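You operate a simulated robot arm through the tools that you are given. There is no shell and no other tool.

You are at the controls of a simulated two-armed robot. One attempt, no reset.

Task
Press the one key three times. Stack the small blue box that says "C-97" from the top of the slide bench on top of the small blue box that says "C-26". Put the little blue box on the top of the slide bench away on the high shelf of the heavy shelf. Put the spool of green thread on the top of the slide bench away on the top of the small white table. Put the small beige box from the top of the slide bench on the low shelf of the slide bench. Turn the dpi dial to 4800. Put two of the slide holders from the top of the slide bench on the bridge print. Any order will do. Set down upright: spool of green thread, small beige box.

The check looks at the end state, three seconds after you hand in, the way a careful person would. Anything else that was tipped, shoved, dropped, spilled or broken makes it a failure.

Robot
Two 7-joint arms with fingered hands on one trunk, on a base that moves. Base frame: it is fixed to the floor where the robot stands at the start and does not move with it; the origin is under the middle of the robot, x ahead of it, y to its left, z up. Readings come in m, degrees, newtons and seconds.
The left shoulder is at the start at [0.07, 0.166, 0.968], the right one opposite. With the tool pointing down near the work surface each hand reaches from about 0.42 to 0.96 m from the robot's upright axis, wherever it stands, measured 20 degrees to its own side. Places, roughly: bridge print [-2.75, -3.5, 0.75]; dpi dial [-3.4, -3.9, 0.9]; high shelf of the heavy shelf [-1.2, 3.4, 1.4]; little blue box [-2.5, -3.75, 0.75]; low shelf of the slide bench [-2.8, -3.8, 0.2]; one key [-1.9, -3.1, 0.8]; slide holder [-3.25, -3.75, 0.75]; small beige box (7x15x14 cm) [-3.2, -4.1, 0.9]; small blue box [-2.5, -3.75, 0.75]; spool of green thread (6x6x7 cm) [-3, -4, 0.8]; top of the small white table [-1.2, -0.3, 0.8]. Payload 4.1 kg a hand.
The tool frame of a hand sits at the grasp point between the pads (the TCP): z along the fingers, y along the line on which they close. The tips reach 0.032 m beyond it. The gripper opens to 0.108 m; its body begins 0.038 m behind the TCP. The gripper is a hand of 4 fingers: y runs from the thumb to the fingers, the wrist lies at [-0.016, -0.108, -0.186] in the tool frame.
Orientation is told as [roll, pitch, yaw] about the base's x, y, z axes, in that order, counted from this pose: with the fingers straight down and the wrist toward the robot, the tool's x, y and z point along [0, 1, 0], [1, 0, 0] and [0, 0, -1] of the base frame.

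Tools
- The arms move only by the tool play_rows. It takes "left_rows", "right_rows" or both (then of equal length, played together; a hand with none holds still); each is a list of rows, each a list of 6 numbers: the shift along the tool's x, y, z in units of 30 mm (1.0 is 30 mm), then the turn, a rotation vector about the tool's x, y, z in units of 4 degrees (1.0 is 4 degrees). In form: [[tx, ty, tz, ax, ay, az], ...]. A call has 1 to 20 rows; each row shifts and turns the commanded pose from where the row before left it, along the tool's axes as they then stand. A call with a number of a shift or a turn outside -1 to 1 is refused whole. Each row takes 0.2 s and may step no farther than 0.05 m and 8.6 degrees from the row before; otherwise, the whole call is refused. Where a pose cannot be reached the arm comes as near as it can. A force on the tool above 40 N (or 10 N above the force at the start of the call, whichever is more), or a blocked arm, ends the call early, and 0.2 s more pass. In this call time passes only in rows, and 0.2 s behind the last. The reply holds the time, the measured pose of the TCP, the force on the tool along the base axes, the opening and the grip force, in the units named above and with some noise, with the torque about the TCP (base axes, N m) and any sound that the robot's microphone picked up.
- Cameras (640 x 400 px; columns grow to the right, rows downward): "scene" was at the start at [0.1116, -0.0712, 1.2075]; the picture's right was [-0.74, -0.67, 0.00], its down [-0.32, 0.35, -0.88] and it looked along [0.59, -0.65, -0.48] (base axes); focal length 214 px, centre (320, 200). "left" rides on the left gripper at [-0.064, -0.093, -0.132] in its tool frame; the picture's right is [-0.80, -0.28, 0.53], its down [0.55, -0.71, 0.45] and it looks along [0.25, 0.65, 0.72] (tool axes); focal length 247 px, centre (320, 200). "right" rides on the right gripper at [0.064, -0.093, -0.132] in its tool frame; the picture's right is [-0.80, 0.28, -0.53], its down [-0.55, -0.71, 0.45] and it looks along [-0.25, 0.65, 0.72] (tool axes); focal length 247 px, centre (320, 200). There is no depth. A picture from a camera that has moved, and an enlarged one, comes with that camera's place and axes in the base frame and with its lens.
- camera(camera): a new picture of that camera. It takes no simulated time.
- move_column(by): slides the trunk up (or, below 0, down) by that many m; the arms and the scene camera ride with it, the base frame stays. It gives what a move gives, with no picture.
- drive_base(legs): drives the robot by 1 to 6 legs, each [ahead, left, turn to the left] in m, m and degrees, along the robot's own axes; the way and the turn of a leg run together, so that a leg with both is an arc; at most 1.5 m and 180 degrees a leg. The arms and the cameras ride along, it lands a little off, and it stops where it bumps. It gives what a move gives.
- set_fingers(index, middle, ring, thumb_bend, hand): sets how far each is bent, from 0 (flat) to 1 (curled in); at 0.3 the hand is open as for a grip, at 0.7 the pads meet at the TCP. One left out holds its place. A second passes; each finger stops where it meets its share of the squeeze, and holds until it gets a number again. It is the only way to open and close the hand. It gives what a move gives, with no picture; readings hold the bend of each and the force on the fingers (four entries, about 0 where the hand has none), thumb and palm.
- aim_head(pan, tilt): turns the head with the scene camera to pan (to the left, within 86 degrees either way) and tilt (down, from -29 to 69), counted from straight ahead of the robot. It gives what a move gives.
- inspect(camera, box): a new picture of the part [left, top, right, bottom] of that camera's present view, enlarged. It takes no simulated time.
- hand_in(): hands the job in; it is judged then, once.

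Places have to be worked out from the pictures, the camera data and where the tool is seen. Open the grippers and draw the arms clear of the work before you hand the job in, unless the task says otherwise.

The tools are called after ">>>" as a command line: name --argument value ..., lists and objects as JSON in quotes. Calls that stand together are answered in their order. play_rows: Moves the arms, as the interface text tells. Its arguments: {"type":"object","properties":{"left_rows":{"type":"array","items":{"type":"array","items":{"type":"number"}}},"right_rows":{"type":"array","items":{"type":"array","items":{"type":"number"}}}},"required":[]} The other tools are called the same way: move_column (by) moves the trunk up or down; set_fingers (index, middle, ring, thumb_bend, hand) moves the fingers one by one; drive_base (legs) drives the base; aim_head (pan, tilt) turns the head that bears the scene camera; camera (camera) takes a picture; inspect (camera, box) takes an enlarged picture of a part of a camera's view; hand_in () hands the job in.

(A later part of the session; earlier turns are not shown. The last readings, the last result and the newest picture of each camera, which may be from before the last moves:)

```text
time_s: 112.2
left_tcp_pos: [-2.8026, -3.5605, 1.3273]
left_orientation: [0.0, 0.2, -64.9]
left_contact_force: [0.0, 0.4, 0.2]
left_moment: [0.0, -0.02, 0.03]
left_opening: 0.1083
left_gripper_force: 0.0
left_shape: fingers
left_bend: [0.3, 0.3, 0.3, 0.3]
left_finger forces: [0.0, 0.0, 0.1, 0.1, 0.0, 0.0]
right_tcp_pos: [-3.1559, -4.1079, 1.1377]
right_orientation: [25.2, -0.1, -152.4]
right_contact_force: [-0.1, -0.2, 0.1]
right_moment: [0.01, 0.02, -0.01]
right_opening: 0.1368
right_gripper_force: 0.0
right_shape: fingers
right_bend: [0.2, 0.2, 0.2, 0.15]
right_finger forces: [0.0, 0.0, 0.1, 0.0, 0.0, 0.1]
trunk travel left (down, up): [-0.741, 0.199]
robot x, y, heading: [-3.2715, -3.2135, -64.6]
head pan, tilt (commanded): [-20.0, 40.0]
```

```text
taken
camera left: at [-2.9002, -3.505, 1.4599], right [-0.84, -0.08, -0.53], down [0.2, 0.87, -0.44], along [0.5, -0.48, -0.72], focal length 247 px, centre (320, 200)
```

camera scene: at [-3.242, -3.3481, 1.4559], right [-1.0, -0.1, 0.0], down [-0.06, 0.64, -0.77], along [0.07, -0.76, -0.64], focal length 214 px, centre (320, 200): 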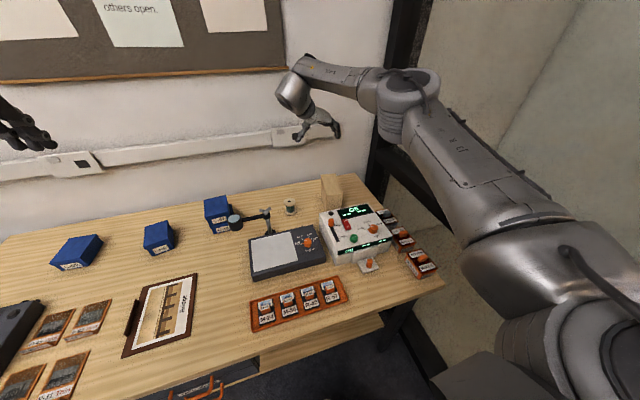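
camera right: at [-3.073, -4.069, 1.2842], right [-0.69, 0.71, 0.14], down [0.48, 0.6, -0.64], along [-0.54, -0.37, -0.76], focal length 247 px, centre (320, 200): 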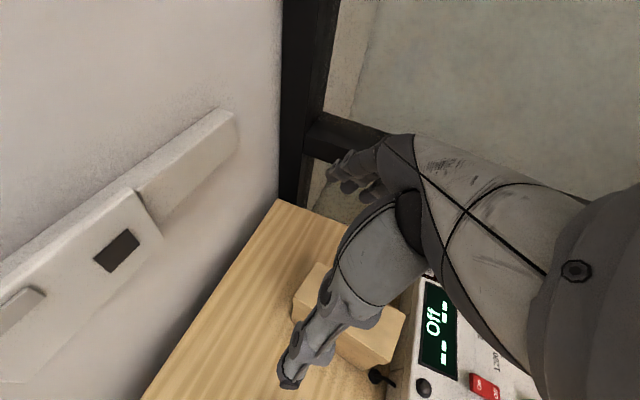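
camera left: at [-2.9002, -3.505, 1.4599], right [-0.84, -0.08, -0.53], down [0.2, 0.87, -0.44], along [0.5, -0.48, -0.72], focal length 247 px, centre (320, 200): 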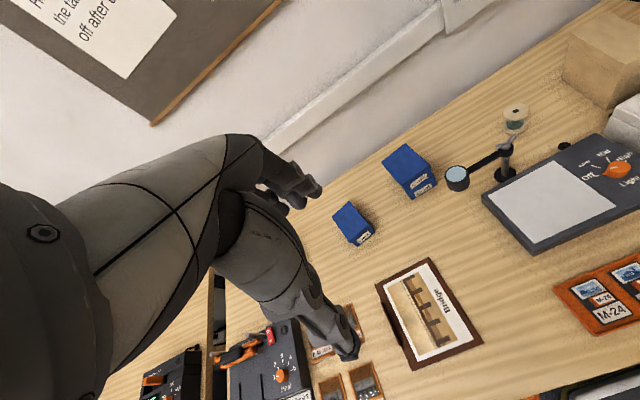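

Excellent view. I zoom in on the scanner with its dial, the beige box, spool, and tray.

>>> inspect --camera "scene" --box '[310, 170, 410, 280]'

>>> inspect --camera "scene" --box '[200, 165, 360, 335]'

>>> inspect --camera "right" --box '[240, 180, 560, 400]'

```text
3.64 times, centred on (360, 225) of scene
camera zoom: at [-3.242, -3.3481, 1.4559], right [-1.0, -0.1, 0.0], down [-0.06, 0.64, -0.77], along [0.07, -0.76, -0.64], focal length 780 px, centre (174, 109)
```

zoom: 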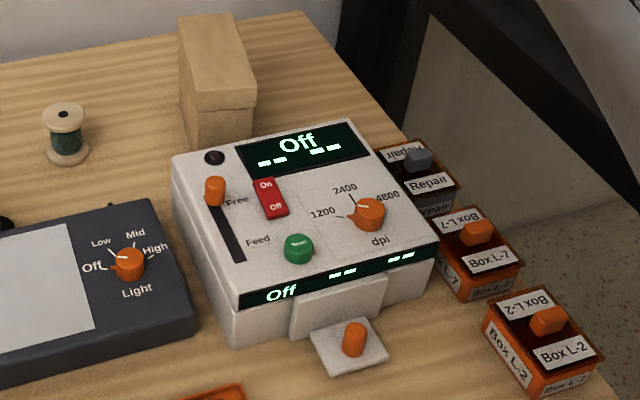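

```text
2.35 times, centred on (280, 250) of scene
camera zoom: at [-3.242, -3.3481, 1.4559], right [-1.0, -0.1, 0.0], down [-0.06, 0.64, -0.77], along [0.07, -0.76, -0.64], focal length 505 px, centre (414, 82)
```

zoom: 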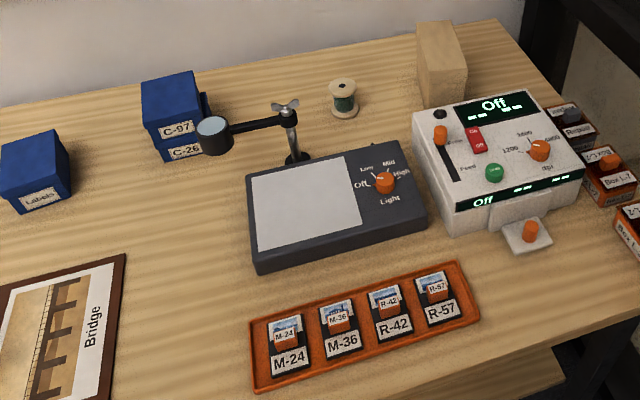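

```text
1.82 times, centred on (400, 290) of right
camera zoom: at [-3.073, -4.069, 1.2842], right [-0.69, 0.71, 0.14], down [0.48, 0.6, -0.64], along [-0.54, -0.37, -0.76], focal length 449 px, centre (174, 36)
```

zoom: 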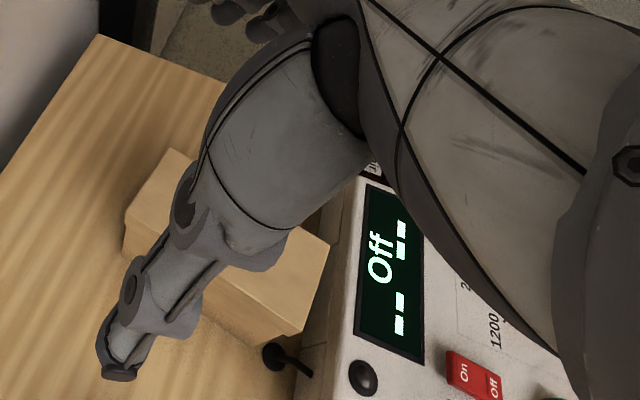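

The dpi dial (now at 1200, left) must turn clockwise past 2400 to 4800 (right). I'll untilt the right hand and move it above the dial at about [-3.38,-3.87], then turn it to the inward yaw limit for a clockwise twist.

>>> play_rows --right_rows '[[0, 0, 0, 0, -0.9, 0], [0, 0, 0, 0, -0.9, 0], [0, 0, 0, 0, -0.9, 0], [0, 0, 0, 0, -0.9, 0], [0, 0, 0, 0, -0.9, 0], [0, 0, 0, 0, -0.9, 0], [0, 0, 0, 0, -0.9, 0], [-0.9, 0.3, 0, 0, 0, 0], [-0.9, 0.3, 0, 0, 0, 0], [-0.9, 0.3, 0, 0, 0, 0], [-0.9, 0.3, 0, 0, 0, 0], [-0.9, 0.3, 0, 0, 0, 0], [-0.9, 0.3, 0, 0, 0, 0], [-0.9, 0.3, 0, 0, 0, 0], [-0.9, 0.3, 0, 0, 0, 0], [-0.9, 0.3, 0, 0, 0, 0], [-0.9, 0.3, 0, 0, 0, 0]]'

>>> play_rows --right_rows '[[0, 0, 0, 0, 0, -1], [0, 0, 0, 0, 0, -1], [0, 0, 0, 0, 0, -1], [0, 0, 0, 0, 0, -1], [0, 0, 0, 0, 0, -1], [0, 0, 0, 0, 0, -1], [0, 0, 0, 0, 0, -1], [0, 0, 0, 0, 0, -1], [0, 0, 0, 0, 0, -1], [0, 0, 0, 0, 0, -1], [0, 0, 0, 0, 0, -1], [0, 0, 0, 0, 0, -1], [0, 0, 0, 0, 0, -1], [0, 0, 0, 0, 0, -1], [0, 0, 0, 0, 0, -1], [0, 0, 0, 0, 0, -1], [0, 0, 0, 0, 0, -1], [0, 0, 0, 0, 0, -1], [0, 0, 0, 0, 0, -1], [0, 0, 0, 0, 0, -1]]'

>>> camera --camera "scene"

>>> camera --camera "right"

```text
time_s: 115.8
left_tcp_pos: [-2.8048, -3.5596, 1.3283]
left_orientation: [0.1, 0.1, -64.9]
left_contact_force: [0.1, -0.1, -0.3]
left_moment: [-0.03, -0.03, 0.01]
left_opening: 0.1085
left_gripper_force: 0.1
left_shape: fingers
left_bend: [0.3, 0.3, 0.3, 0.3]
left_finger forces: [0.0, 0.0, 0.1, 0.1, 0.1, 0.0]
right_tcp_pos: [-3.3768, -3.8857, 1.1331]
right_orientation: [0.1, 0.1, -152.4]
right_contact_force: [-0.5, -0.1, 0.4]
right_moment: [-0.03, -0.02, 0.0]
right_opening: 0.1372
right_gripper_force: 0.1
right_shape: fingers
right_bend: [0.2, 0.2, 0.2, 0.15]
right_finger forces: [0.1, 0.1, 0.0, 0.1, 0.1, 0.1]
right hand out of reach, approached as far as the arm can: row 5, 6, 7
trunk travel left (down, up): [-0.741, 0.199]
robot x, y, heading: [-3.2694, -3.216, -64.6]
head pan, tilt (commanded): [-20.0, 40.0]
```

```text
time_s: 120.0
left_tcp_pos: [-2.8032, -3.5595, 1.3273]
left_orientation: [0.1, 0.2, -64.9]
left_contact_force: [0.2, 0.0, 0.0]
left_moment: [-0.01, 0.01, 0.01]
left_opening: 0.1085
left_gripper_force: 0.0
left_shape: fingers
left_bend: [0.3, 0.3, 0.3, 0.3]
left_finger forces: [0.1, 0.1, 0.0, 0.1, 0.1, 0.0]
right_tcp_pos: [-3.3753, -3.8885, 1.1319]
right_orientation: [0.0, 0.1, -72.5]
right_contact_force: [-1.2, 0.6, 0.1]
right_moment: [0.03, 0.03, 0.0]
right_opening: 0.1369
right_gripper_force: 0.0
right_shape: fingers
right_bend: [0.2, 0.2, 0.2, 0.15]
right_finger forces: [0.1, 0.0, 0.0, 0.0, 0.0, 0.0]
trunk travel left (down, up): [-0.741, 0.199]
robot x, y, heading: [-3.2761, -3.21, -64.6]
head pan, tilt (commanded): [-20.0, 40.0]
```

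```text
taken
camera scene: at [-3.2421, -3.3478, 1.4559], right [-1.0, -0.1, 0.0], down [-0.06, 0.64, -0.77], along [0.07, -0.76, -0.64], focal length 214 px, centre (320, 200)
```

scene: 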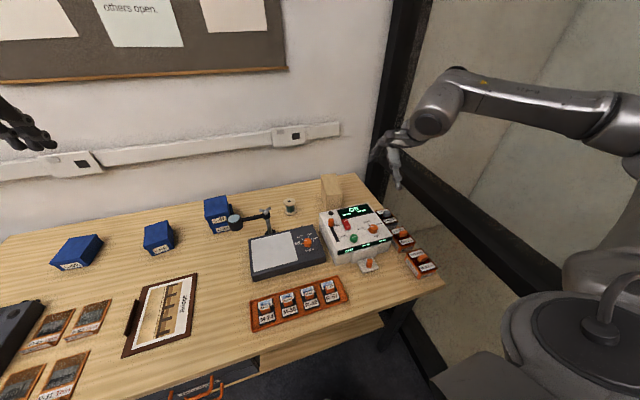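

```text
taken
camera right: at [-3.342, -3.7812, 1.2631], right [-0.68, -0.51, 0.53], down [-0.74, 0.51, -0.45], along [-0.04, -0.69, -0.72], focal length 247 px, centre (320, 200)
```

right: 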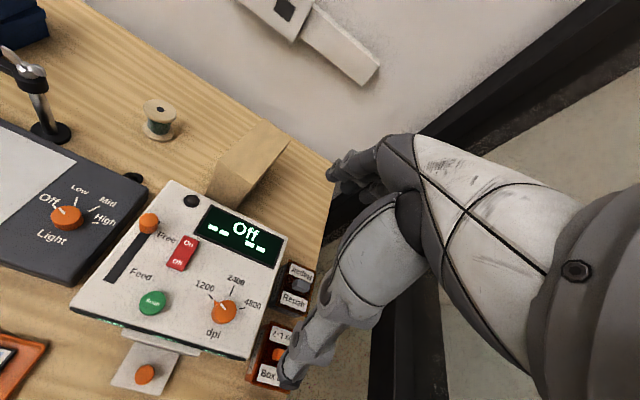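

The knob centre triangulates to about [-3.377,-3.867], top z≈0.916. Let me zoom on the hand to see how the fingers and thumb line up.

>>> inspect --camera "scene" --box '[350, 110, 430, 200]'

>>> inspect --camera "right" --box '[270, 140, 430, 400]'

```text
4.44 times, centred on (390, 155) of scene
camera zoom: at [-3.2421, -3.3478, 1.4559], right [-1.0, -0.1, 0.0], down [-0.06, 0.64, -0.77], along [0.07, -0.76, -0.64], focal length 953 px, centre (9, 400)
```

zoom: 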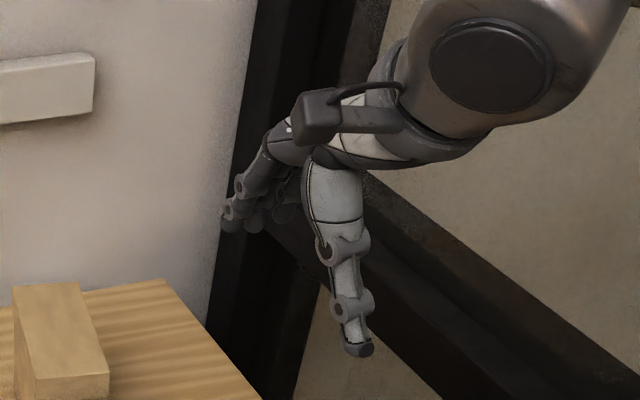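

```text
1.54 times, centred on (350, 270) of right
camera zoom: at [-3.342, -3.7812, 1.2631], right [-0.68, -0.51, 0.53], down [-0.74, 0.51, -0.45], along [-0.04, -0.69, -0.72], focal length 380 px, centre (274, 92)
```

zoom: 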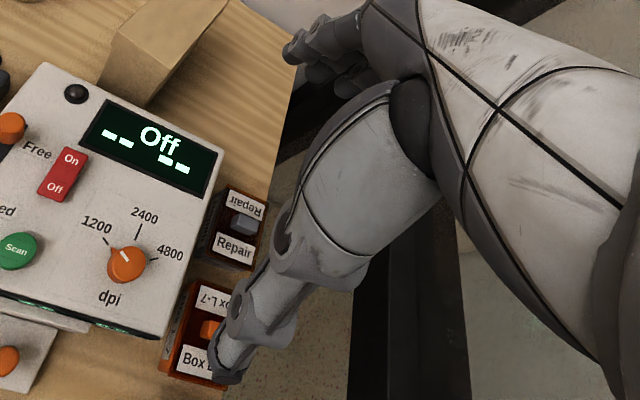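

Thumb and middle finger share the line at tool x≈-0.017, so I'll pinch the knob with these two and keep index and ring curled. First I turn the hand inward to its limit at this height.

>>> set_fingers --hand "right" --index 1.0 --middle 0.35 --ring 1.0 --thumb_bend 0.35

>>> play_rows --right_rows '[[0, 0, 0, 0, 0, -1], [0, 0, 0, 0, 0, -1], [0, 0, 0, 0, 0, -1], [0, 0, 0, 0, 0, -1], [0, 0, 0, 0, 0, -1], [0, 0, 0, 0, 0, -1], [0, 0, 0, 0, 0, -1], [0, 0, 0, 0, 0, -1], [0, 0, 0, 0, 0, -1], [0, 0, 0, 0, 0, -1]]'

>>> inspect --camera "scene" --box '[350, 110, 430, 200]'

>>> camera --camera "right"

```text
time_s: 121.0
left_tcp_pos: [-2.8025, -3.5598, 1.3279]
left_orientation: [0.1, 0.3, -64.9]
left_contact_force: [0.7, -0.3, 0.1]
left_moment: [-0.03, -0.01, 0.01]
left_opening: 0.1086
left_gripper_force: 0.0
left_shape: fingers
left_bend: [0.3, 0.3, 0.3, 0.3]
left_finger forces: [0.0, 0.1, 0.0, 0.0, 0.0, 0.0]
right_tcp_pos: [-3.3741, -3.8878, 1.1311]
right_orientation: [0.0, 0.1, -72.5]
right_contact_force: [0.3, -0.8, -0.1]
right_moment: [0.0, -0.01, -0.01]
right_opening: 0.0682
right_gripper_force: 0.0
right_shape: fingers
right_bend: [1.0, 0.35, 1.0, 0.35]
right_finger forces: [0.0, 0.1, 0.0, 0.0, 0.1, 0.1]
trunk travel left (down, up): [-0.741, 0.199]
robot x, y, heading: [-3.2743, -3.2155, -64.7]
head pan, tilt (commanded): [-20.0, 40.0]
```

```text
time_s: 123.2
left_tcp_pos: [-2.8031, -3.5596, 1.3273]
left_orientation: [0.1, 0.2, -64.9]
left_contact_force: [0.6, 0.4, -0.6]
left_moment: [-0.01, -0.02, -0.02]
left_opening: 0.1084
left_gripper_force: 0.1
left_shape: fingers
left_bend: [0.3, 0.3, 0.3, 0.3]
left_finger forces: [0.0, 0.0, 0.1, 0.0, 0.0, 0.0]
right_tcp_pos: [-3.3748, -3.8883, 1.1308]
right_orientation: [0.0, 0.0, -48.4]
right_contact_force: [0.4, -1.1, 0.0]
right_moment: [-0.02, 0.01, 0.0]
right_opening: 0.0686
right_gripper_force: 0.1
right_shape: fingers
right_bend: [1.0, 0.35, 1.0, 0.35]
right_finger forces: [0.0, 0.0, 0.1, 0.0, 0.0, 0.1]
right hand out of reach, approached as far as the arm can: row 7, 8, 9, 10
trunk travel left (down, up): [-0.741, 0.199]
robot x, y, heading: [-3.2706, -3.216, -64.6]
head pan, tilt (commanded): [-20.0, 40.0]
```

```text
4.44 times, centred on (390, 155) of scene
camera zoom: at [-3.2417, -3.3478, 1.4559], right [-1.0, -0.1, 0.0], down [-0.06, 0.64, -0.77], along [0.07, -0.76, -0.64], focal length 953 px, centre (9, 400)
```

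zoom: 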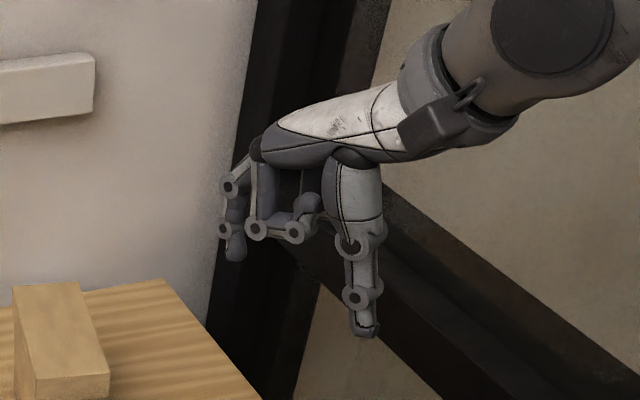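

```text
taken
camera right: at [-3.3881, -3.7768, 1.263], right [-0.41, -0.74, 0.53], down [-0.88, 0.16, -0.45], along [0.24, -0.65, -0.72], focal length 247 px, centre (320, 200)
```

right: 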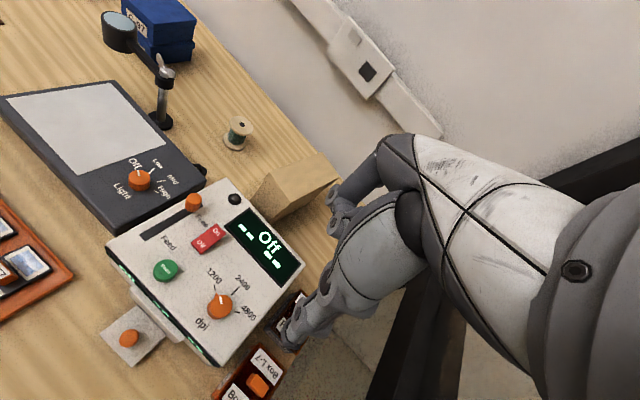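

The middle tip and thumb tip lie at tool x≈-0.012, about ±5.4 cm apart. I shift so the knob is centred between them and come down to ~7 cm above.

>>> play_rows --right_rows '[[0.43, -0.29, 0, 0, 0, 0], [0.43, -0.29, 0, 0, 0, 0], [0, 0, 0.97, 0, 0, 0], [0, 0, 0.97, 0, 0, 0], [0, 0, 0.97, 0, 0, 0], [0, 0, 0.97, 0, 0, 0], [0, 0, 0.97, 0, 0, 0]]'

>>> camera --camera "right"

>>> inspect --camera "scene" --box '[320, 160, 430, 270]'

```text
time_s: 124.8
left_tcp_pos: [-2.8033, -3.56, 1.3275]
left_orientation: [0.1, 0.2, -64.9]
left_contact_force: [0.1, -0.6, -0.5]
left_moment: [-0.02, 0.03, 0.02]
left_opening: 0.1087
left_gripper_force: 0.1
left_shape: fingers
left_bend: [0.3, 0.3, 0.3, 0.3]
left_finger forces: [0.1, 0.1, 0.1, 0.0, 0.0, 0.0]
right_tcp_pos: [-3.3684, -3.8574, 0.985]
right_orientation: [0.1, -0.1, -48.6]
right_contact_force: [-0.1, 0.1, 0.2]
right_moment: [0.01, 0.01, -0.01]
right_opening: 0.0684
right_gripper_force: 0.0
right_shape: fingers
right_bend: [1.0, 0.35, 1.0, 0.35]
right_finger forces: [0.0, 0.0, 0.1, 0.0, 0.1, 0.0]
trunk travel left (down, up): [-0.741, 0.199]
robot x, y, heading: [-3.2741, -3.2132, -64.4]
head pan, tilt (commanded): [-20.0, 40.0]
```

```text
taken
camera right: at [-3.3818, -3.7471, 1.1172], right [-0.41, -0.74, 0.53], down [-0.88, 0.16, -0.45], along [0.24, -0.65, -0.72], focal length 247 px, centre (320, 200)
```

right: 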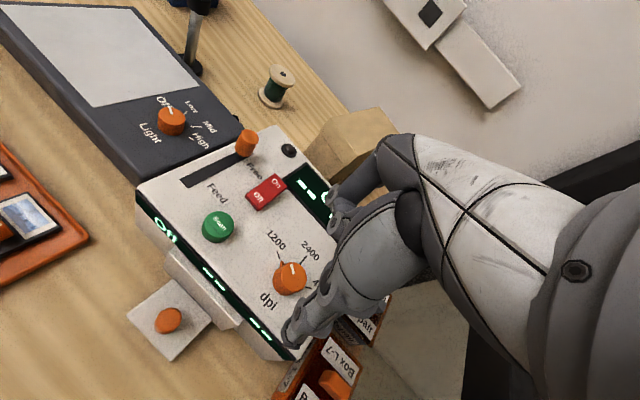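

```text
3.64 times, centred on (375, 215) of scene
camera zoom: at [-3.2421, -3.3483, 1.4559], right [-1.0, -0.1, 0.0], down [-0.06, 0.64, -0.77], along [0.07, -0.76, -0.64], focal length 780 px, centre (120, 146)
```

zoom: 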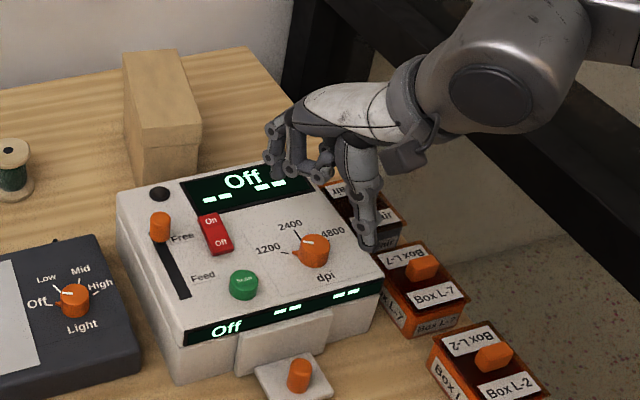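

Both views put the knob within 5 mm of the pinch centre. Small correction (+x 4 mm, −y 3 mm) and down 4 cm.

>>> play_rows --right_rows '[[0.13, -0.1, 0.4, 0, 0, 0], [0, 0, 0.5, 0, 0, 0], [0, 0, 0.4, 0, 0, 0]]'

>>> inspect --camera "right" --box '[220, 160, 420, 360]'

>>> inspect --camera "scene" --box '[340, 190, 410, 260]'

```text
time_s: 125.6
left_tcp_pos: [-2.8024, -3.5608, 1.3279]
left_orientation: [0.1, 0.2, -64.9]
left_contact_force: [0.5, -0.5, -0.7]
left_moment: [-0.01, -0.01, -0.01]
left_opening: 0.1085
left_gripper_force: 0.1
left_shape: fingers
left_bend: [0.3, 0.3, 0.3, 0.3]
left_finger forces: [0.1, 0.0, 0.0, 0.0, 0.1, 0.1]
right_tcp_pos: [-3.3653, -3.8524, 0.9475]
right_orientation: [0.0, 0.0, -48.4]
right_contact_force: [-0.4, 0.1, -0.7]
right_moment: [0.01, 0.04, 0.02]
right_opening: 0.0682
right_gripper_force: 0.0
right_shape: fingers
right_bend: [1.0, 0.35, 1.0, 0.35]
right_finger forces: [0.0, 0.0, 0.0, 0.1, 0.0, 0.0]
trunk travel left (down, up): [-0.741, 0.199]
robot x, y, heading: [-3.276, -3.2125, -64.3]
head pan, tilt (commanded): [-20.0, 40.0]
```

```text
2.00 times, centred on (320, 260) of right
camera zoom: at [-3.3793, -3.7411, 1.0784], right [-0.41, -0.74, 0.53], down [-0.88, 0.16, -0.45], along [0.24, -0.65, -0.72], focal length 494 px, centre (320, 80)
```

zoom: 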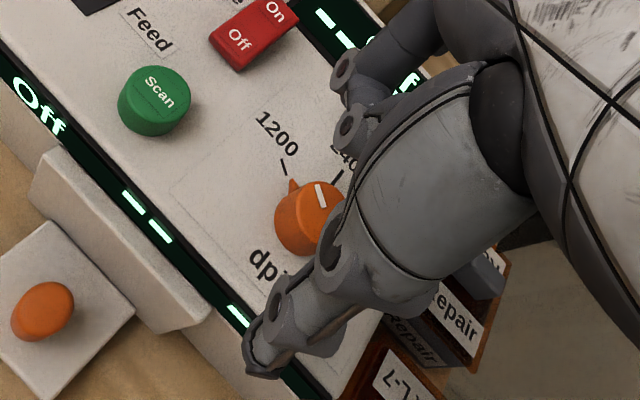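

```text
5.71 times, centred on (375, 225) of scene
camera zoom: at [-3.2417, -3.3478, 1.4559], right [-1.0, -0.1, 0.0], down [-0.06, 0.64, -0.77], along [0.07, -0.76, -0.64], focal length 1226 px, centre (6, 57)
```

zoom: 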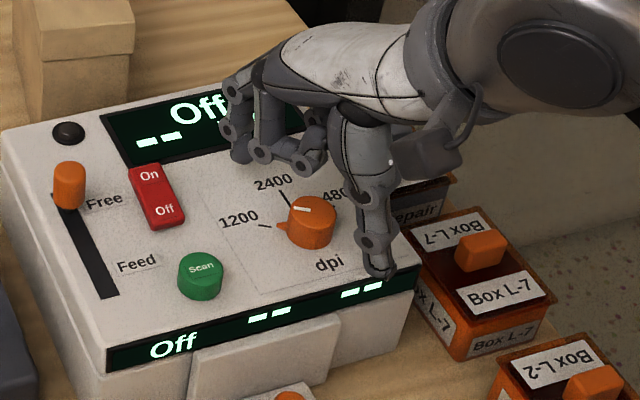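

The knob sits midway between thumb and middle finger. I go down 15 mm more and pinch gently.

>>> play_rows --right_rows '[[0, 0, 0.25, 0, 0, 0], [0, 0, 0.25, 0, 0, 0]]'

>>> set_fingers --hand "right" --middle 0.5 --thumb_bend 0.5

>>> inspect --camera "scene" --box '[340, 190, 410, 260]'

>>> inspect --camera "right" --box '[220, 160, 420, 360]'

```text
time_s: 126.2
left_tcp_pos: [-2.8028, -3.56, 1.3284]
left_orientation: [0.1, 0.3, -65.0]
left_contact_force: [0.0, -0.2, 0.2]
left_moment: [0.02, -0.02, 0.01]
left_opening: 0.1082
left_gripper_force: 0.1
left_shape: fingers
left_bend: [0.3, 0.3, 0.3, 0.3]
left_finger forces: [0.0, 0.0, 0.0, 0.0, 0.0, 0.1]
right_tcp_pos: [-3.3659, -3.8532, 0.9333]
right_orientation: [0.0, 0.0, -48.5]
right_contact_force: [-0.1, 0.2, 0.0]
right_moment: [0.02, -0.02, -0.01]
right_opening: 0.0685
right_gripper_force: 0.1
right_shape: fingers
right_bend: [1.0, 0.35, 1.0, 0.35]
right_finger forces: [0.0, 0.0, 0.0, 0.0, 0.1, 0.1]
trunk travel left (down, up): [-0.741, 0.199]
robot x, y, heading: [-3.2686, -3.2156, -64.5]
head pan, tilt (commanded): [-20.0, 40.0]
```

```text
time_s: 127.2
left_tcp_pos: [-2.8033, -3.5608, 1.328]
left_orientation: [0.2, 0.2, -64.9]
left_contact_force: [-0.2, 0.4, 0.4]
left_moment: [0.0, -0.01, 0.02]
left_opening: 0.1085
left_gripper_force: 0.1
left_shape: fingers
left_bend: [0.3, 0.3, 0.3, 0.3]
left_finger forces: [0.1, 0.1, 0.0, 0.1, 0.0, 0.1]
right_tcp_pos: [-3.3653, -3.8537, 0.932]
right_orientation: [0.0, 0.1, -48.6]
right_contact_force: [0.0, -0.3, 0.3]
right_moment: [0.0, -0.04, 0.0]
right_opening: 0.0605
right_gripper_force: 0.0
right_shape: fingers
right_bend: [1.0, 0.5, 1.0, 0.5]
right_finger forces: [0.0, 0.1, 0.0, 0.1, 0.0, 0.0]
trunk travel left (down, up): [-0.741, 0.199]
robot x, y, heading: [-3.2741, -3.2132, -64.5]
head pan, tilt (commanded): [-20.0, 40.0]
```

```text
5.71 times, centred on (375, 225) of scene
camera zoom: at [-3.2418, -3.3479, 1.4559], right [-1.0, -0.1, 0.0], down [-0.06, 0.64, -0.77], along [0.07, -0.76, -0.64], focal length 1226 px, centre (6, 57)
```

zoom: 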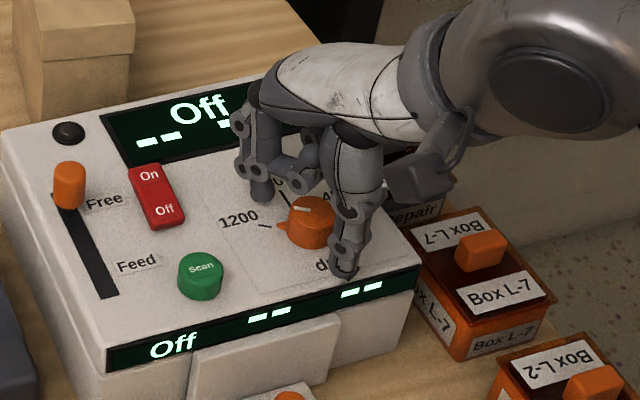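

```text
2.00 times, centred on (320, 260) of right
camera zoom: at [-3.3794, -3.7416, 1.0638], right [-0.41, -0.74, 0.53], down [-0.88, 0.16, -0.45], along [0.24, -0.65, -0.72], focal length 494 px, centre (320, 80)
```

zoom: 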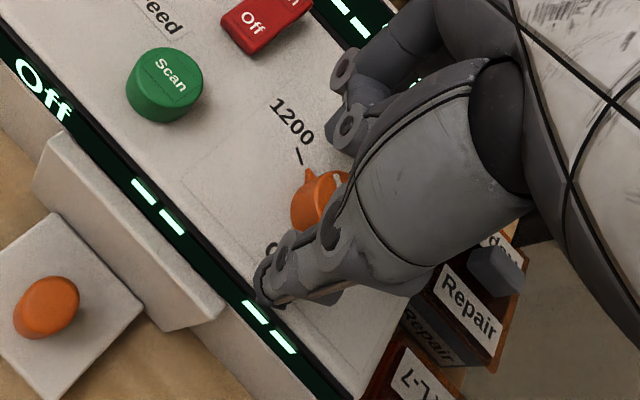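

Almost in contact. I close the pinch further to 0.62.

>>> set_fingers --hand "right" --middle 0.63 --thumb_bend 0.63

>>> inspect --camera "scene" --box '[340, 190, 410, 260]'

```text
time_s: 128.2
left_tcp_pos: [-2.8033, -3.5596, 1.3273]
left_orientation: [0.0, 0.2, -64.9]
left_contact_force: [0.4, 0.1, -0.5]
left_moment: [0.01, -0.02, 0.0]
left_opening: 0.1082
left_gripper_force: 0.1
left_shape: fingers
left_bend: [0.3, 0.3, 0.3, 0.3]
left_finger forces: [0.0, 0.0, 0.0, 0.0, 0.0, 0.0]
right_tcp_pos: [-3.3659, -3.8529, 0.9321]
right_orientation: [0.0, -0.1, -48.5]
right_contact_force: [2.3, -0.3, -0.4]
right_moment: [0.0, -0.07, 0.04]
right_opening: 0.0543
right_gripper_force: 1.0
right_shape: fingers
right_bend: [1.0, 0.62, 1.0, 0.63]
right_finger forces: [0.0, 1.6, 0.0, 0.1, 0.0, 0.1]
trunk travel left (down, up): [-0.741, 0.199]
robot x, y, heading: [-3.2701, -3.2137, -64.3]
head pan, tilt (commanded): [-20.0, 40.0]
```

```text
5.71 times, centred on (375, 225) of scene
camera zoom: at [-3.2415, -3.348, 1.4559], right [-1.0, -0.1, 0.0], down [-0.06, 0.64, -0.77], along [0.07, -0.76, -0.64], focal length 1226 px, centre (6, 57)
```

zoom: 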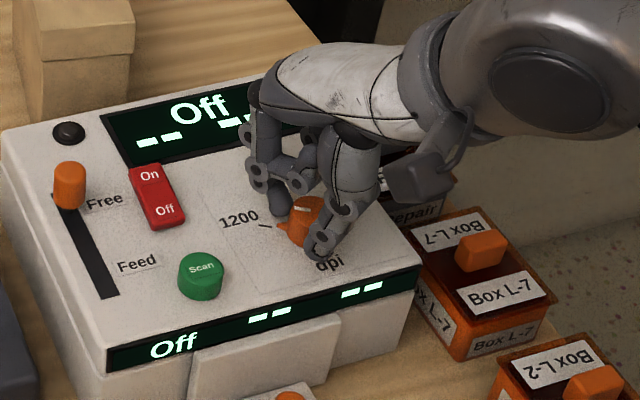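

Middle finger touches (1.6 N). I tighten to 0.75 for a firm pinch.

>>> set_fingers --hand "right" --middle 0.75 --thumb_bend 0.75

>>> inspect --camera "scene" --box '[340, 190, 410, 260]'

```text
time_s: 129.2
left_tcp_pos: [-2.8021, -3.5617, 1.3264]
left_orientation: [0.0, 0.4, -64.9]
left_contact_force: [-0.8, 0.5, -0.5]
left_moment: [-0.02, -0.01, -0.02]
left_opening: 0.1085
left_gripper_force: 0.0
left_shape: fingers
left_bend: [0.3, 0.3, 0.3, 0.3]
left_finger forces: [0.1, 0.0, 0.1, 0.0, 0.0, 0.1]
right_tcp_pos: [-3.3652, -3.8543, 0.9318]
right_orientation: [0.0, 0.1, -48.3]
right_contact_force: [9.7, -4.8, -3.1]
right_moment: [-0.08, -0.29, 0.17]
right_opening: 0.0475
right_gripper_force: 6.1
right_shape: fingers
right_bend: [1.0, 0.63, 1.0, 0.75]
right_finger forces: [0.1, 11.6, 0.0, 0.1, 0.0, 0.0]
trunk travel left (down, up): [-0.741, 0.199]
robot x, y, heading: [-3.2698, -3.2128, -64.5]
head pan, tilt (commanded): [-20.0, 40.0]
```

```text
5.71 times, centred on (375, 225) of scene
camera zoom: at [-3.24, -3.3493, 1.4557], right [-1.0, -0.1, 0.0], down [-0.06, 0.64, -0.77], along [0.07, -0.76, -0.64], focal length 1226 px, centre (6, 57)
```

zoom: 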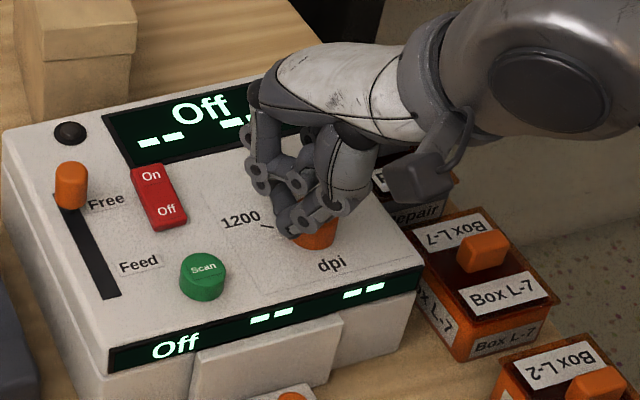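

The thumb slid over the knob's top, so I'm a bit too high. I reopen to 0.5, go lower in small steps watching for contact with the scanner top.

>>> set_fingers --hand "right" --middle 0.5 --thumb_bend 0.5

>>> play_rows --right_rows '[[0, 0, 0.1, 0, 0, 0], [0, 0, 0.1, 0, 0, 0], [0, 0, 0.1, 0, 0, 0]]'

>>> inspect --camera "scene" --box '[340, 190, 410, 260]'

```text
time_s: 130.2
left_tcp_pos: [-2.8032, -3.5592, 1.3276]
left_orientation: [0.1, 0.2, -64.9]
left_contact_force: [0.6, 0.0, 0.9]
left_moment: [0.03, 0.03, 0.0]
left_opening: 0.1085
left_gripper_force: 0.1
left_shape: fingers
left_bend: [0.3, 0.3, 0.3, 0.3]
left_finger forces: [0.0, 0.0, 0.1, 0.0, 0.0, 0.1]
right_tcp_pos: [-3.3659, -3.8522, 0.9327]
right_orientation: [0.0, 0.0, -48.4]
right_contact_force: [0.0, -0.1, -0.1]
right_moment: [0.0, 0.0, -0.02]
right_opening: 0.0603
right_gripper_force: 0.0
right_shape: fingers
right_bend: [1.0, 0.5, 1.0, 0.5]
right_finger forces: [0.0, 0.1, 0.0, 0.0, 0.0, 0.0]
trunk travel left (down, up): [-0.741, 0.199]
robot x, y, heading: [-3.2694, -3.2153, -64.5]
head pan, tilt (commanded): [-20.0, 40.0]
```

```text
time_s: 131.0
left_tcp_pos: [-2.8035, -3.5581, 1.3281]
left_orientation: [0.0, 0.2, -64.9]
left_contact_force: [0.8, -0.7, 0.4]
left_moment: [-0.01, 0.0, 0.01]
left_opening: 0.1084
left_gripper_force: 0.0
left_shape: fingers
left_bend: [0.3, 0.3, 0.3, 0.3]
left_finger forces: [0.1, 0.0, 0.0, 0.0, 0.0, 0.0]
right_tcp_pos: [-3.3663, -3.8522, 0.9255]
right_orientation: [0.0, 0.0, -48.5]
right_contact_force: [0.9, -1.1, 5.1]
right_moment: [-0.19, -0.08, -0.02]
right_opening: 0.0602
right_gripper_force: 2.3
right_shape: fingers
right_bend: [1.0, 0.49, 1.0, 0.5]
right_finger forces: [0.0, 5.2, 0.0, 0.0, 0.0, 0.0]
trunk travel left (down, up): [-0.741, 0.199]
robot x, y, heading: [-3.2734, -3.2125, -64.4]
head pan, tilt (commanded): [-20.0, 40.0]
```

```text
5.71 times, centred on (375, 225) of scene
camera zoom: at [-3.2415, -3.3468, 1.4561], right [-1.0, -0.1, 0.0], down [-0.06, 0.64, -0.77], along [0.07, -0.76, -0.64], focal length 1226 px, centre (6, 57)
```

zoom: 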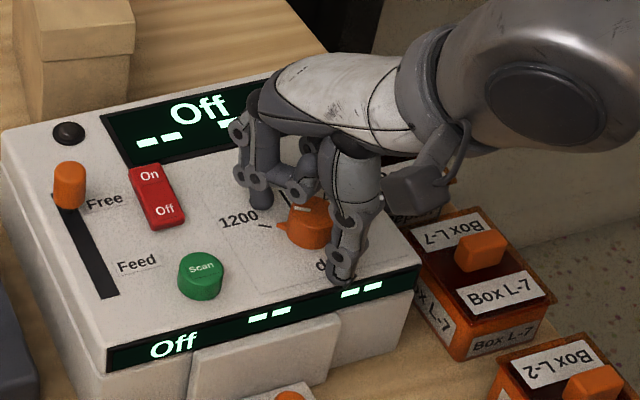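

The middle tip touched the scanner top, so height 0.928 is the floor. I raise 2 mm and shift the hand 12 mm along +y so the thumb meets the knob's side earlier, then close again.

>>> play_rows --right_rows '[[0, 0, -0.08, 0, 0, 0], [0, 0.2, 0, 0, 0, 0], [0, 0.2, 0, 0, 0, 0]]'

>>> set_fingers --hand "right" --middle 0.65 --thumb_bend 0.6

>>> inspect --camera "scene" --box '[340, 190, 410, 260]'

>>> inspect --camera "right" --box '[220, 160, 420, 360]'

```text
time_s: 131.8
left_tcp_pos: [-2.803, -3.5609, 1.3272]
left_orientation: [0.1, 0.1, -64.8]
left_contact_force: [-0.3, -0.3, -0.7]
left_moment: [-0.01, 0.0, 0.01]
left_opening: 0.1083
left_gripper_force: 0.0
left_shape: fingers
left_bend: [0.3, 0.3, 0.3, 0.3]
left_finger forces: [0.0, 0.1, 0.0, 0.0, 0.0, 0.0]
right_tcp_pos: [-3.3583, -3.8619, 0.9266]
right_orientation: [0.0, 0.2, -48.5]
right_contact_force: [-0.2, 0.4, -0.1]
right_moment: [-0.02, 0.01, -0.03]
right_opening: 0.0601
right_gripper_force: 0.1
right_shape: fingers
right_bend: [1.0, 0.5, 1.0, 0.5]
right_finger forces: [0.0, 0.0, 0.0, 0.1, 0.1, 0.0]
trunk travel left (down, up): [-0.741, 0.199]
robot x, y, heading: [-3.2704, -3.2107, -64.2]
head pan, tilt (commanded): [-20.0, 40.0]
```

```text
time_s: 132.8
left_tcp_pos: [-2.8027, -3.5587, 1.3266]
left_orientation: [0.1, 0.3, -64.8]
left_contact_force: [-1.4, 0.1, 0.8]
left_moment: [-0.04, 0.0, 0.03]
left_opening: 0.1083
left_gripper_force: 0.1
left_shape: fingers
left_bend: [0.3, 0.3, 0.3, 0.3]
left_finger forces: [0.0, 0.0, 0.1, 0.0, 0.0, 0.0]
right_tcp_pos: [-3.3581, -3.8616, 0.9272]
right_orientation: [0.0, 0.0, -48.6]
right_contact_force: [-0.9, 0.8, -0.6]
right_moment: [0.0, 0.02, -0.04]
right_opening: 0.0559
right_gripper_force: 0.2
right_shape: fingers
right_bend: [1.0, 0.65, 1.0, 0.59]
right_finger forces: [0.0, 0.0, 0.0, 0.0, 0.8, 0.0]
trunk travel left (down, up): [-0.741, 0.199]
robot x, y, heading: [-3.2734, -3.2135, -64.5]
head pan, tilt (commanded): [-20.0, 40.0]
```

```text
5.71 times, centred on (375, 225) of scene
camera zoom: at [-3.2418, -3.3477, 1.4559], right [-1.0, -0.1, 0.0], down [-0.06, 0.64, -0.77], along [0.07, -0.76, -0.64], focal length 1226 px, centre (6, 57)
```

zoom: 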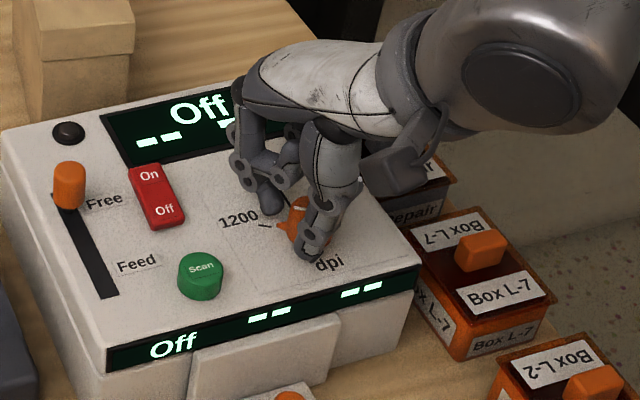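

```text
2.00 times, centred on (320, 260) of right
camera zoom: at [-3.3711, -3.7504, 1.058], right [-0.41, -0.74, 0.53], down [-0.88, 0.16, -0.45], along [0.24, -0.65, -0.72], focal length 494 px, centre (320, 80)
```

zoom: 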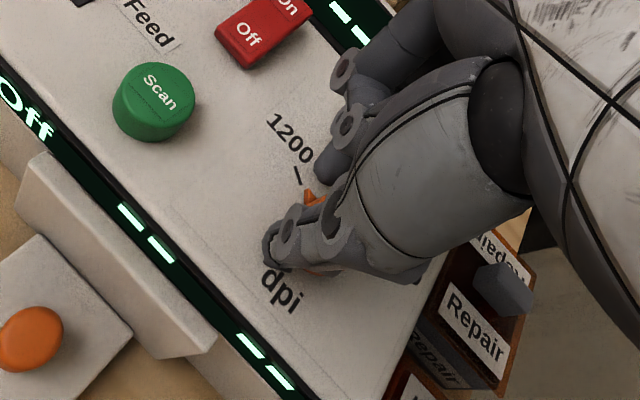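

The thumb now bears on the knob's near side. I close the middle finger to meet it from the far side.

>>> set_fingers --hand "right" --middle 0.78 --thumb_bend 0.65

>>> inspect --camera "scene" --box '[340, 190, 410, 260]'

>>> inspect --camera "right" --box '[220, 160, 420, 360]'

```text
time_s: 133.8
left_tcp_pos: [-2.8009, -3.5604, 1.3271]
left_orientation: [-0.1, 0.3, -64.9]
left_contact_force: [0.2, -0.1, -0.2]
left_moment: [0.03, 0.0, -0.01]
left_opening: 0.1086
left_gripper_force: 0.2
left_shape: fingers
left_bend: [0.3, 0.3, 0.3, 0.3]
left_finger forces: [0.0, 0.0, 0.0, 0.1, 0.0, 0.1]
right_tcp_pos: [-3.3559, -3.8616, 0.9266]
right_orientation: [0.0, 0.1, -48.3]
right_contact_force: [9.7, 0.6, -4.1]
right_moment: [0.05, -0.3, 0.07]
right_opening: 0.0546
right_gripper_force: 6.6
right_shape: fingers
right_bend: [1.0, 0.74, 1.0, 0.62]
right_finger forces: [0.0, 10.1, 0.1, 0.0, 3.4, 0.0]
trunk travel left (down, up): [-0.741, 0.199]
robot x, y, heading: [-3.2705, -3.2136, -64.5]
head pan, tilt (commanded): [-20.0, 40.0]
```

```text
5.71 times, centred on (375, 225) of scene
camera zoom: at [-3.24, -3.3483, 1.4558], right [-1.0, -0.1, 0.0], down [-0.06, 0.64, -0.77], along [0.07, -0.76, -0.64], focal length 1226 px, centre (6, 57)
```

zoom: 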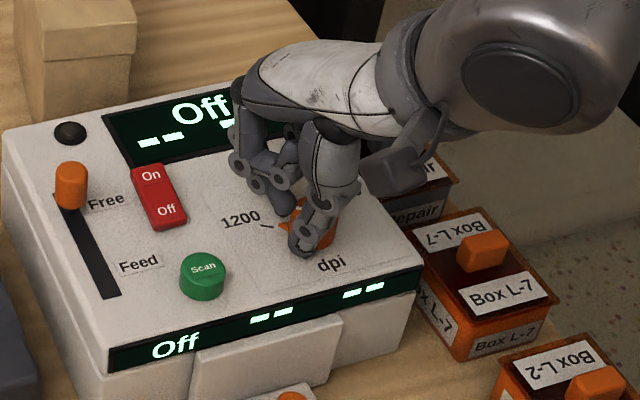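

```text
2.00 times, centred on (320, 260) of right
camera zoom: at [-3.3696, -3.7507, 1.058], right [-0.41, -0.74, 0.53], down [-0.88, 0.16, -0.45], along [0.24, -0.65, -0.72], focal length 494 px, centre (320, 80)
```

zoom: 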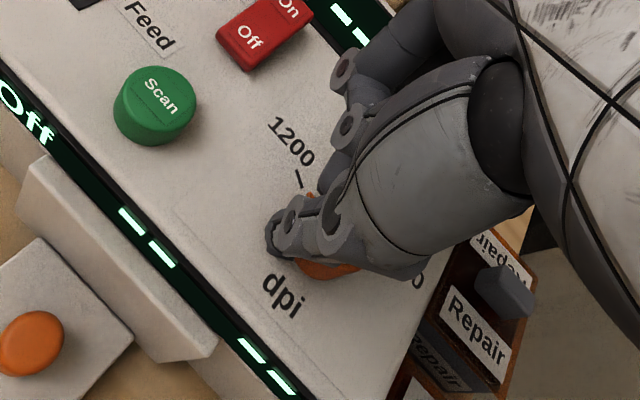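

The pinch line passes ~8 mm left of the knob's centre. I open a bit, shift 8 mm along −x, and close again.

>>> set_fingers --hand "right" --middle 0.55 --thumb_bend 0.5

>>> play_rows --right_rows '[[-0.13, 0, 0, 0, 0, 0], [-0.13, 0, 0, 0, 0, 0]]'

>>> set_fingers --hand "right" --middle 0.6 --thumb_bend 0.6

>>> set_fingers --hand "right" --middle 0.78 --thumb_bend 0.65

>>> inspect --camera "scene" --box '[340, 190, 410, 260]'

>>> inspect --camera "right" --box '[220, 160, 420, 360]'

```text
time_s: 134.8
left_tcp_pos: [-2.803, -3.5589, 1.328]
left_orientation: [0.1, 0.1, -64.9]
left_contact_force: [0.5, -0.5, -0.1]
left_moment: [0.0, -0.02, 0.03]
left_opening: 0.1081
left_gripper_force: 0.0
left_shape: fingers
left_bend: [0.3, 0.3, 0.3, 0.3]
left_finger forces: [0.1, 0.1, 0.0, 0.0, 0.0, 0.0]
right_tcp_pos: [-3.3586, -3.8614, 0.9264]
right_orientation: [0.0, 0.0, -48.6]
right_contact_force: [0.4, 0.0, -0.4]
right_moment: [-0.02, -0.03, -0.02]
right_opening: 0.0604
right_gripper_force: 0.2
right_shape: fingers
right_bend: [1.0, 0.55, 1.0, 0.5]
right_finger forces: [0.0, 0.0, 0.1, 0.0, 0.0, 0.0]
trunk travel left (down, up): [-0.741, 0.199]
robot x, y, heading: [-3.2727, -3.2116, -64.3]
head pan, tilt (commanded): [-20.0, 40.0]
```

```text
time_s: 135.4
left_tcp_pos: [-2.8027, -3.5588, 1.326]
left_orientation: [0.1, 0.2, -65.0]
left_contact_force: [0.0, -0.6, -0.5]
left_moment: [0.0, -0.01, -0.01]
left_opening: 0.1083
left_gripper_force: 0.0
left_shape: fingers
left_bend: [0.3, 0.3, 0.3, 0.3]
left_finger forces: [0.1, 0.1, 0.1, 0.1, 0.0, 0.1]
right_tcp_pos: [-3.3639, -3.8664, 0.9268]
right_orientation: [0.1, 0.0, -48.5]
right_contact_force: [-0.1, 0.0, 0.0]
right_moment: [-0.03, -0.01, 0.01]
right_opening: 0.0601
right_gripper_force: 0.0
right_shape: fingers
right_bend: [1.0, 0.55, 1.0, 0.5]
right_finger forces: [0.0, 0.1, 0.0, 0.0, 0.0, 0.1]
trunk travel left (down, up): [-0.741, 0.199]
robot x, y, heading: [-3.2715, -3.2131, -64.7]
head pan, tilt (commanded): [-20.0, 40.0]
```

```text
time_s: 136.4
left_tcp_pos: [-2.8027, -3.5589, 1.3275]
left_orientation: [0.1, 0.2, -64.9]
left_contact_force: [-0.4, -0.1, -1.0]
left_moment: [0.0, 0.03, -0.02]
left_opening: 0.1088
left_gripper_force: 0.1
left_shape: fingers
left_bend: [0.3, 0.3, 0.3, 0.3]
left_finger forces: [0.0, 0.0, 0.0, 0.0, 0.0, 0.0]
right_tcp_pos: [-3.3647, -3.8665, 0.9266]
right_orientation: [-0.1, 0.1, -48.6]
right_contact_force: [-1.1, 3.7, -1.5]
right_moment: [0.07, 0.06, -0.04]
right_opening: 0.0577
right_gripper_force: 2.2
right_shape: fingers
right_bend: [1.0, 0.6, 1.0, 0.56]
right_finger forces: [0.0, 0.1, 0.0, 0.1, 4.2, 0.2]
trunk travel left (down, up): [-0.741, 0.199]
robot x, y, heading: [-3.2671, -3.2156, -64.6]
head pan, tilt (commanded): [-20.0, 40.0]
```

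```text
time_s: 137.4
left_tcp_pos: [-2.8032, -3.5612, 1.3284]
left_orientation: [0.0, 0.3, -64.8]
left_contact_force: [0.1, -0.4, -0.8]
left_moment: [-0.02, -0.01, 0.01]
left_opening: 0.1086
left_gripper_force: 0.1
left_shape: fingers
left_bend: [0.3, 0.3, 0.3, 0.3]
left_finger forces: [0.1, 0.1, 0.0, 0.0, 0.1, 0.0]
right_tcp_pos: [-3.3631, -3.8669, 0.9263]
right_orientation: [0.1, 0.1, -48.4]
right_contact_force: [2.4, 2.2, -5.0]
right_moment: [0.17, -0.06, -0.05]
right_opening: 0.0578
right_gripper_force: 8.8
right_shape: fingers
right_bend: [1.0, 0.72, 1.0, 0.58]
right_finger forces: [0.1, 8.4, 0.0, 0.0, 8.8, 0.0]
trunk travel left (down, up): [-0.741, 0.199]
robot x, y, heading: [-3.2705, -3.2142, -64.3]
head pan, tilt (commanded): [-20.0, 40.0]
```

```text
5.71 times, centred on (375, 225) of scene
camera zoom: at [-3.2414, -3.3481, 1.4558], right [-1.0, -0.1, 0.0], down [-0.06, 0.64, -0.77], along [0.07, -0.76, -0.64], focal length 1226 px, centre (6, 57)
```

zoom: 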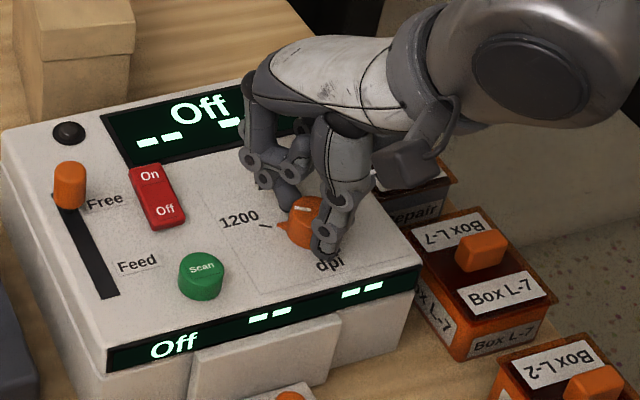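

```text
2.00 times, centred on (320, 260) of right
camera zoom: at [-3.3769, -3.7558, 1.0578], right [-0.41, -0.74, 0.53], down [-0.88, 0.16, -0.45], along [0.24, -0.65, -0.72], focal length 494 px, centre (320, 80)
```

zoom: 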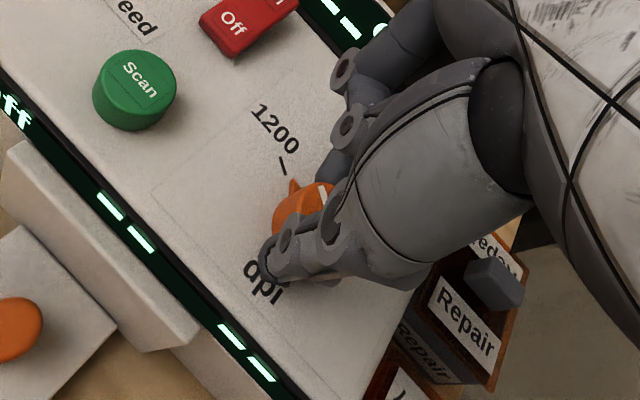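

Now the knob is pinched squarely (8.4 N / 8.8 N). I rotate clockwise 24° about the knob's axis and check.

>>> play_rows --right_rows '[[-0.023, 0.021, 0, 0, 0, 1], [-0.023, 0.021, 0, 0, 0, 1], [-0.023, 0.021, 0, 0, 0, 1], [-0.023, 0.021, 0, 0, 0, 1], [-0.023, 0.021, 0, 0, 0, 1], [-0.023, 0.021, 0, 0, 0, 1]]'

>>> inspect --camera "scene" --box '[340, 190, 410, 260]'

>>> inspect --camera "right" --box '[220, 160, 420, 360]'

```text
time_s: 138.8
left_tcp_pos: [-2.8035, -3.561, 1.3278]
left_orientation: [0.1, 0.2, -64.9]
left_contact_force: [-0.5, -0.2, 0.6]
left_moment: [0.02, -0.01, 0.01]
left_opening: 0.1085
left_gripper_force: 0.1
left_shape: fingers
left_bend: [0.3, 0.3, 0.3, 0.3]
left_finger forces: [0.1, 0.0, 0.1, 0.0, 0.0, 0.1]
right_tcp_pos: [-3.3656, -3.8725, 0.9263]
right_orientation: [0.1, 0.0, -72.5]
right_contact_force: [4.8, -0.9, -2.7]
right_moment: [0.07, -0.13, -0.01]
right_opening: 0.0575
right_gripper_force: 8.9
right_shape: fingers
right_bend: [1.0, 0.72, 1.0, 0.58]
right_finger forces: [0.0, 9.8, 0.0, 0.1, 8.4, 0.1]
trunk travel left (down, up): [-0.741, 0.199]
robot x, y, heading: [-3.271, -3.2154, -64.5]
head pan, tilt (commanded): [-20.0, 40.0]
```

```text
5.71 times, centred on (375, 225) of scene
camera zoom: at [-3.2409, -3.3483, 1.4558], right [-1.0, -0.1, 0.0], down [-0.06, 0.64, -0.77], along [0.07, -0.76, -0.64], focal length 1226 px, centre (6, 57)
```

zoom: 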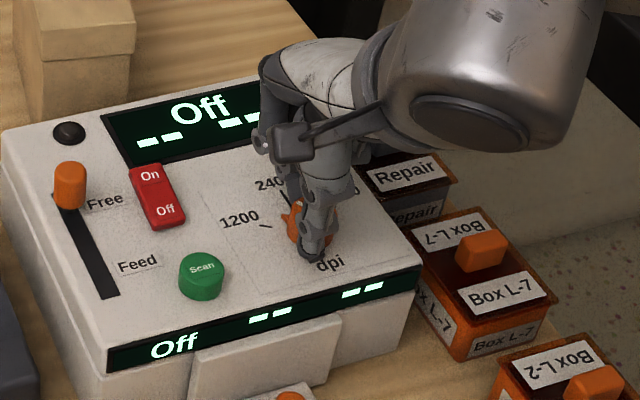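

```text
2.00 times, centred on (320, 260) of right
camera zoom: at [-3.3317, -3.7655, 1.0574], right [-0.68, -0.51, 0.53], down [-0.74, 0.51, -0.45], along [-0.04, -0.69, -0.72], focal length 494 px, centre (320, 80)
```

zoom: 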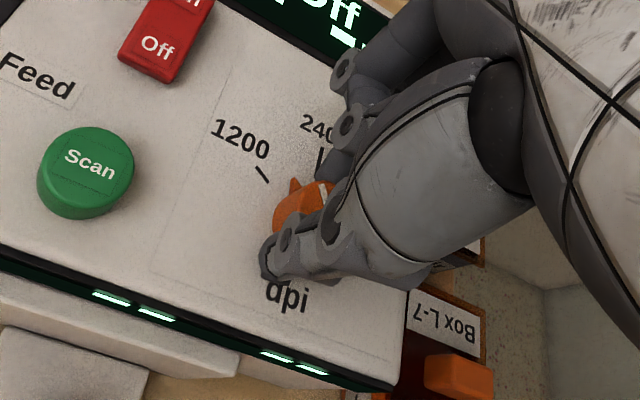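

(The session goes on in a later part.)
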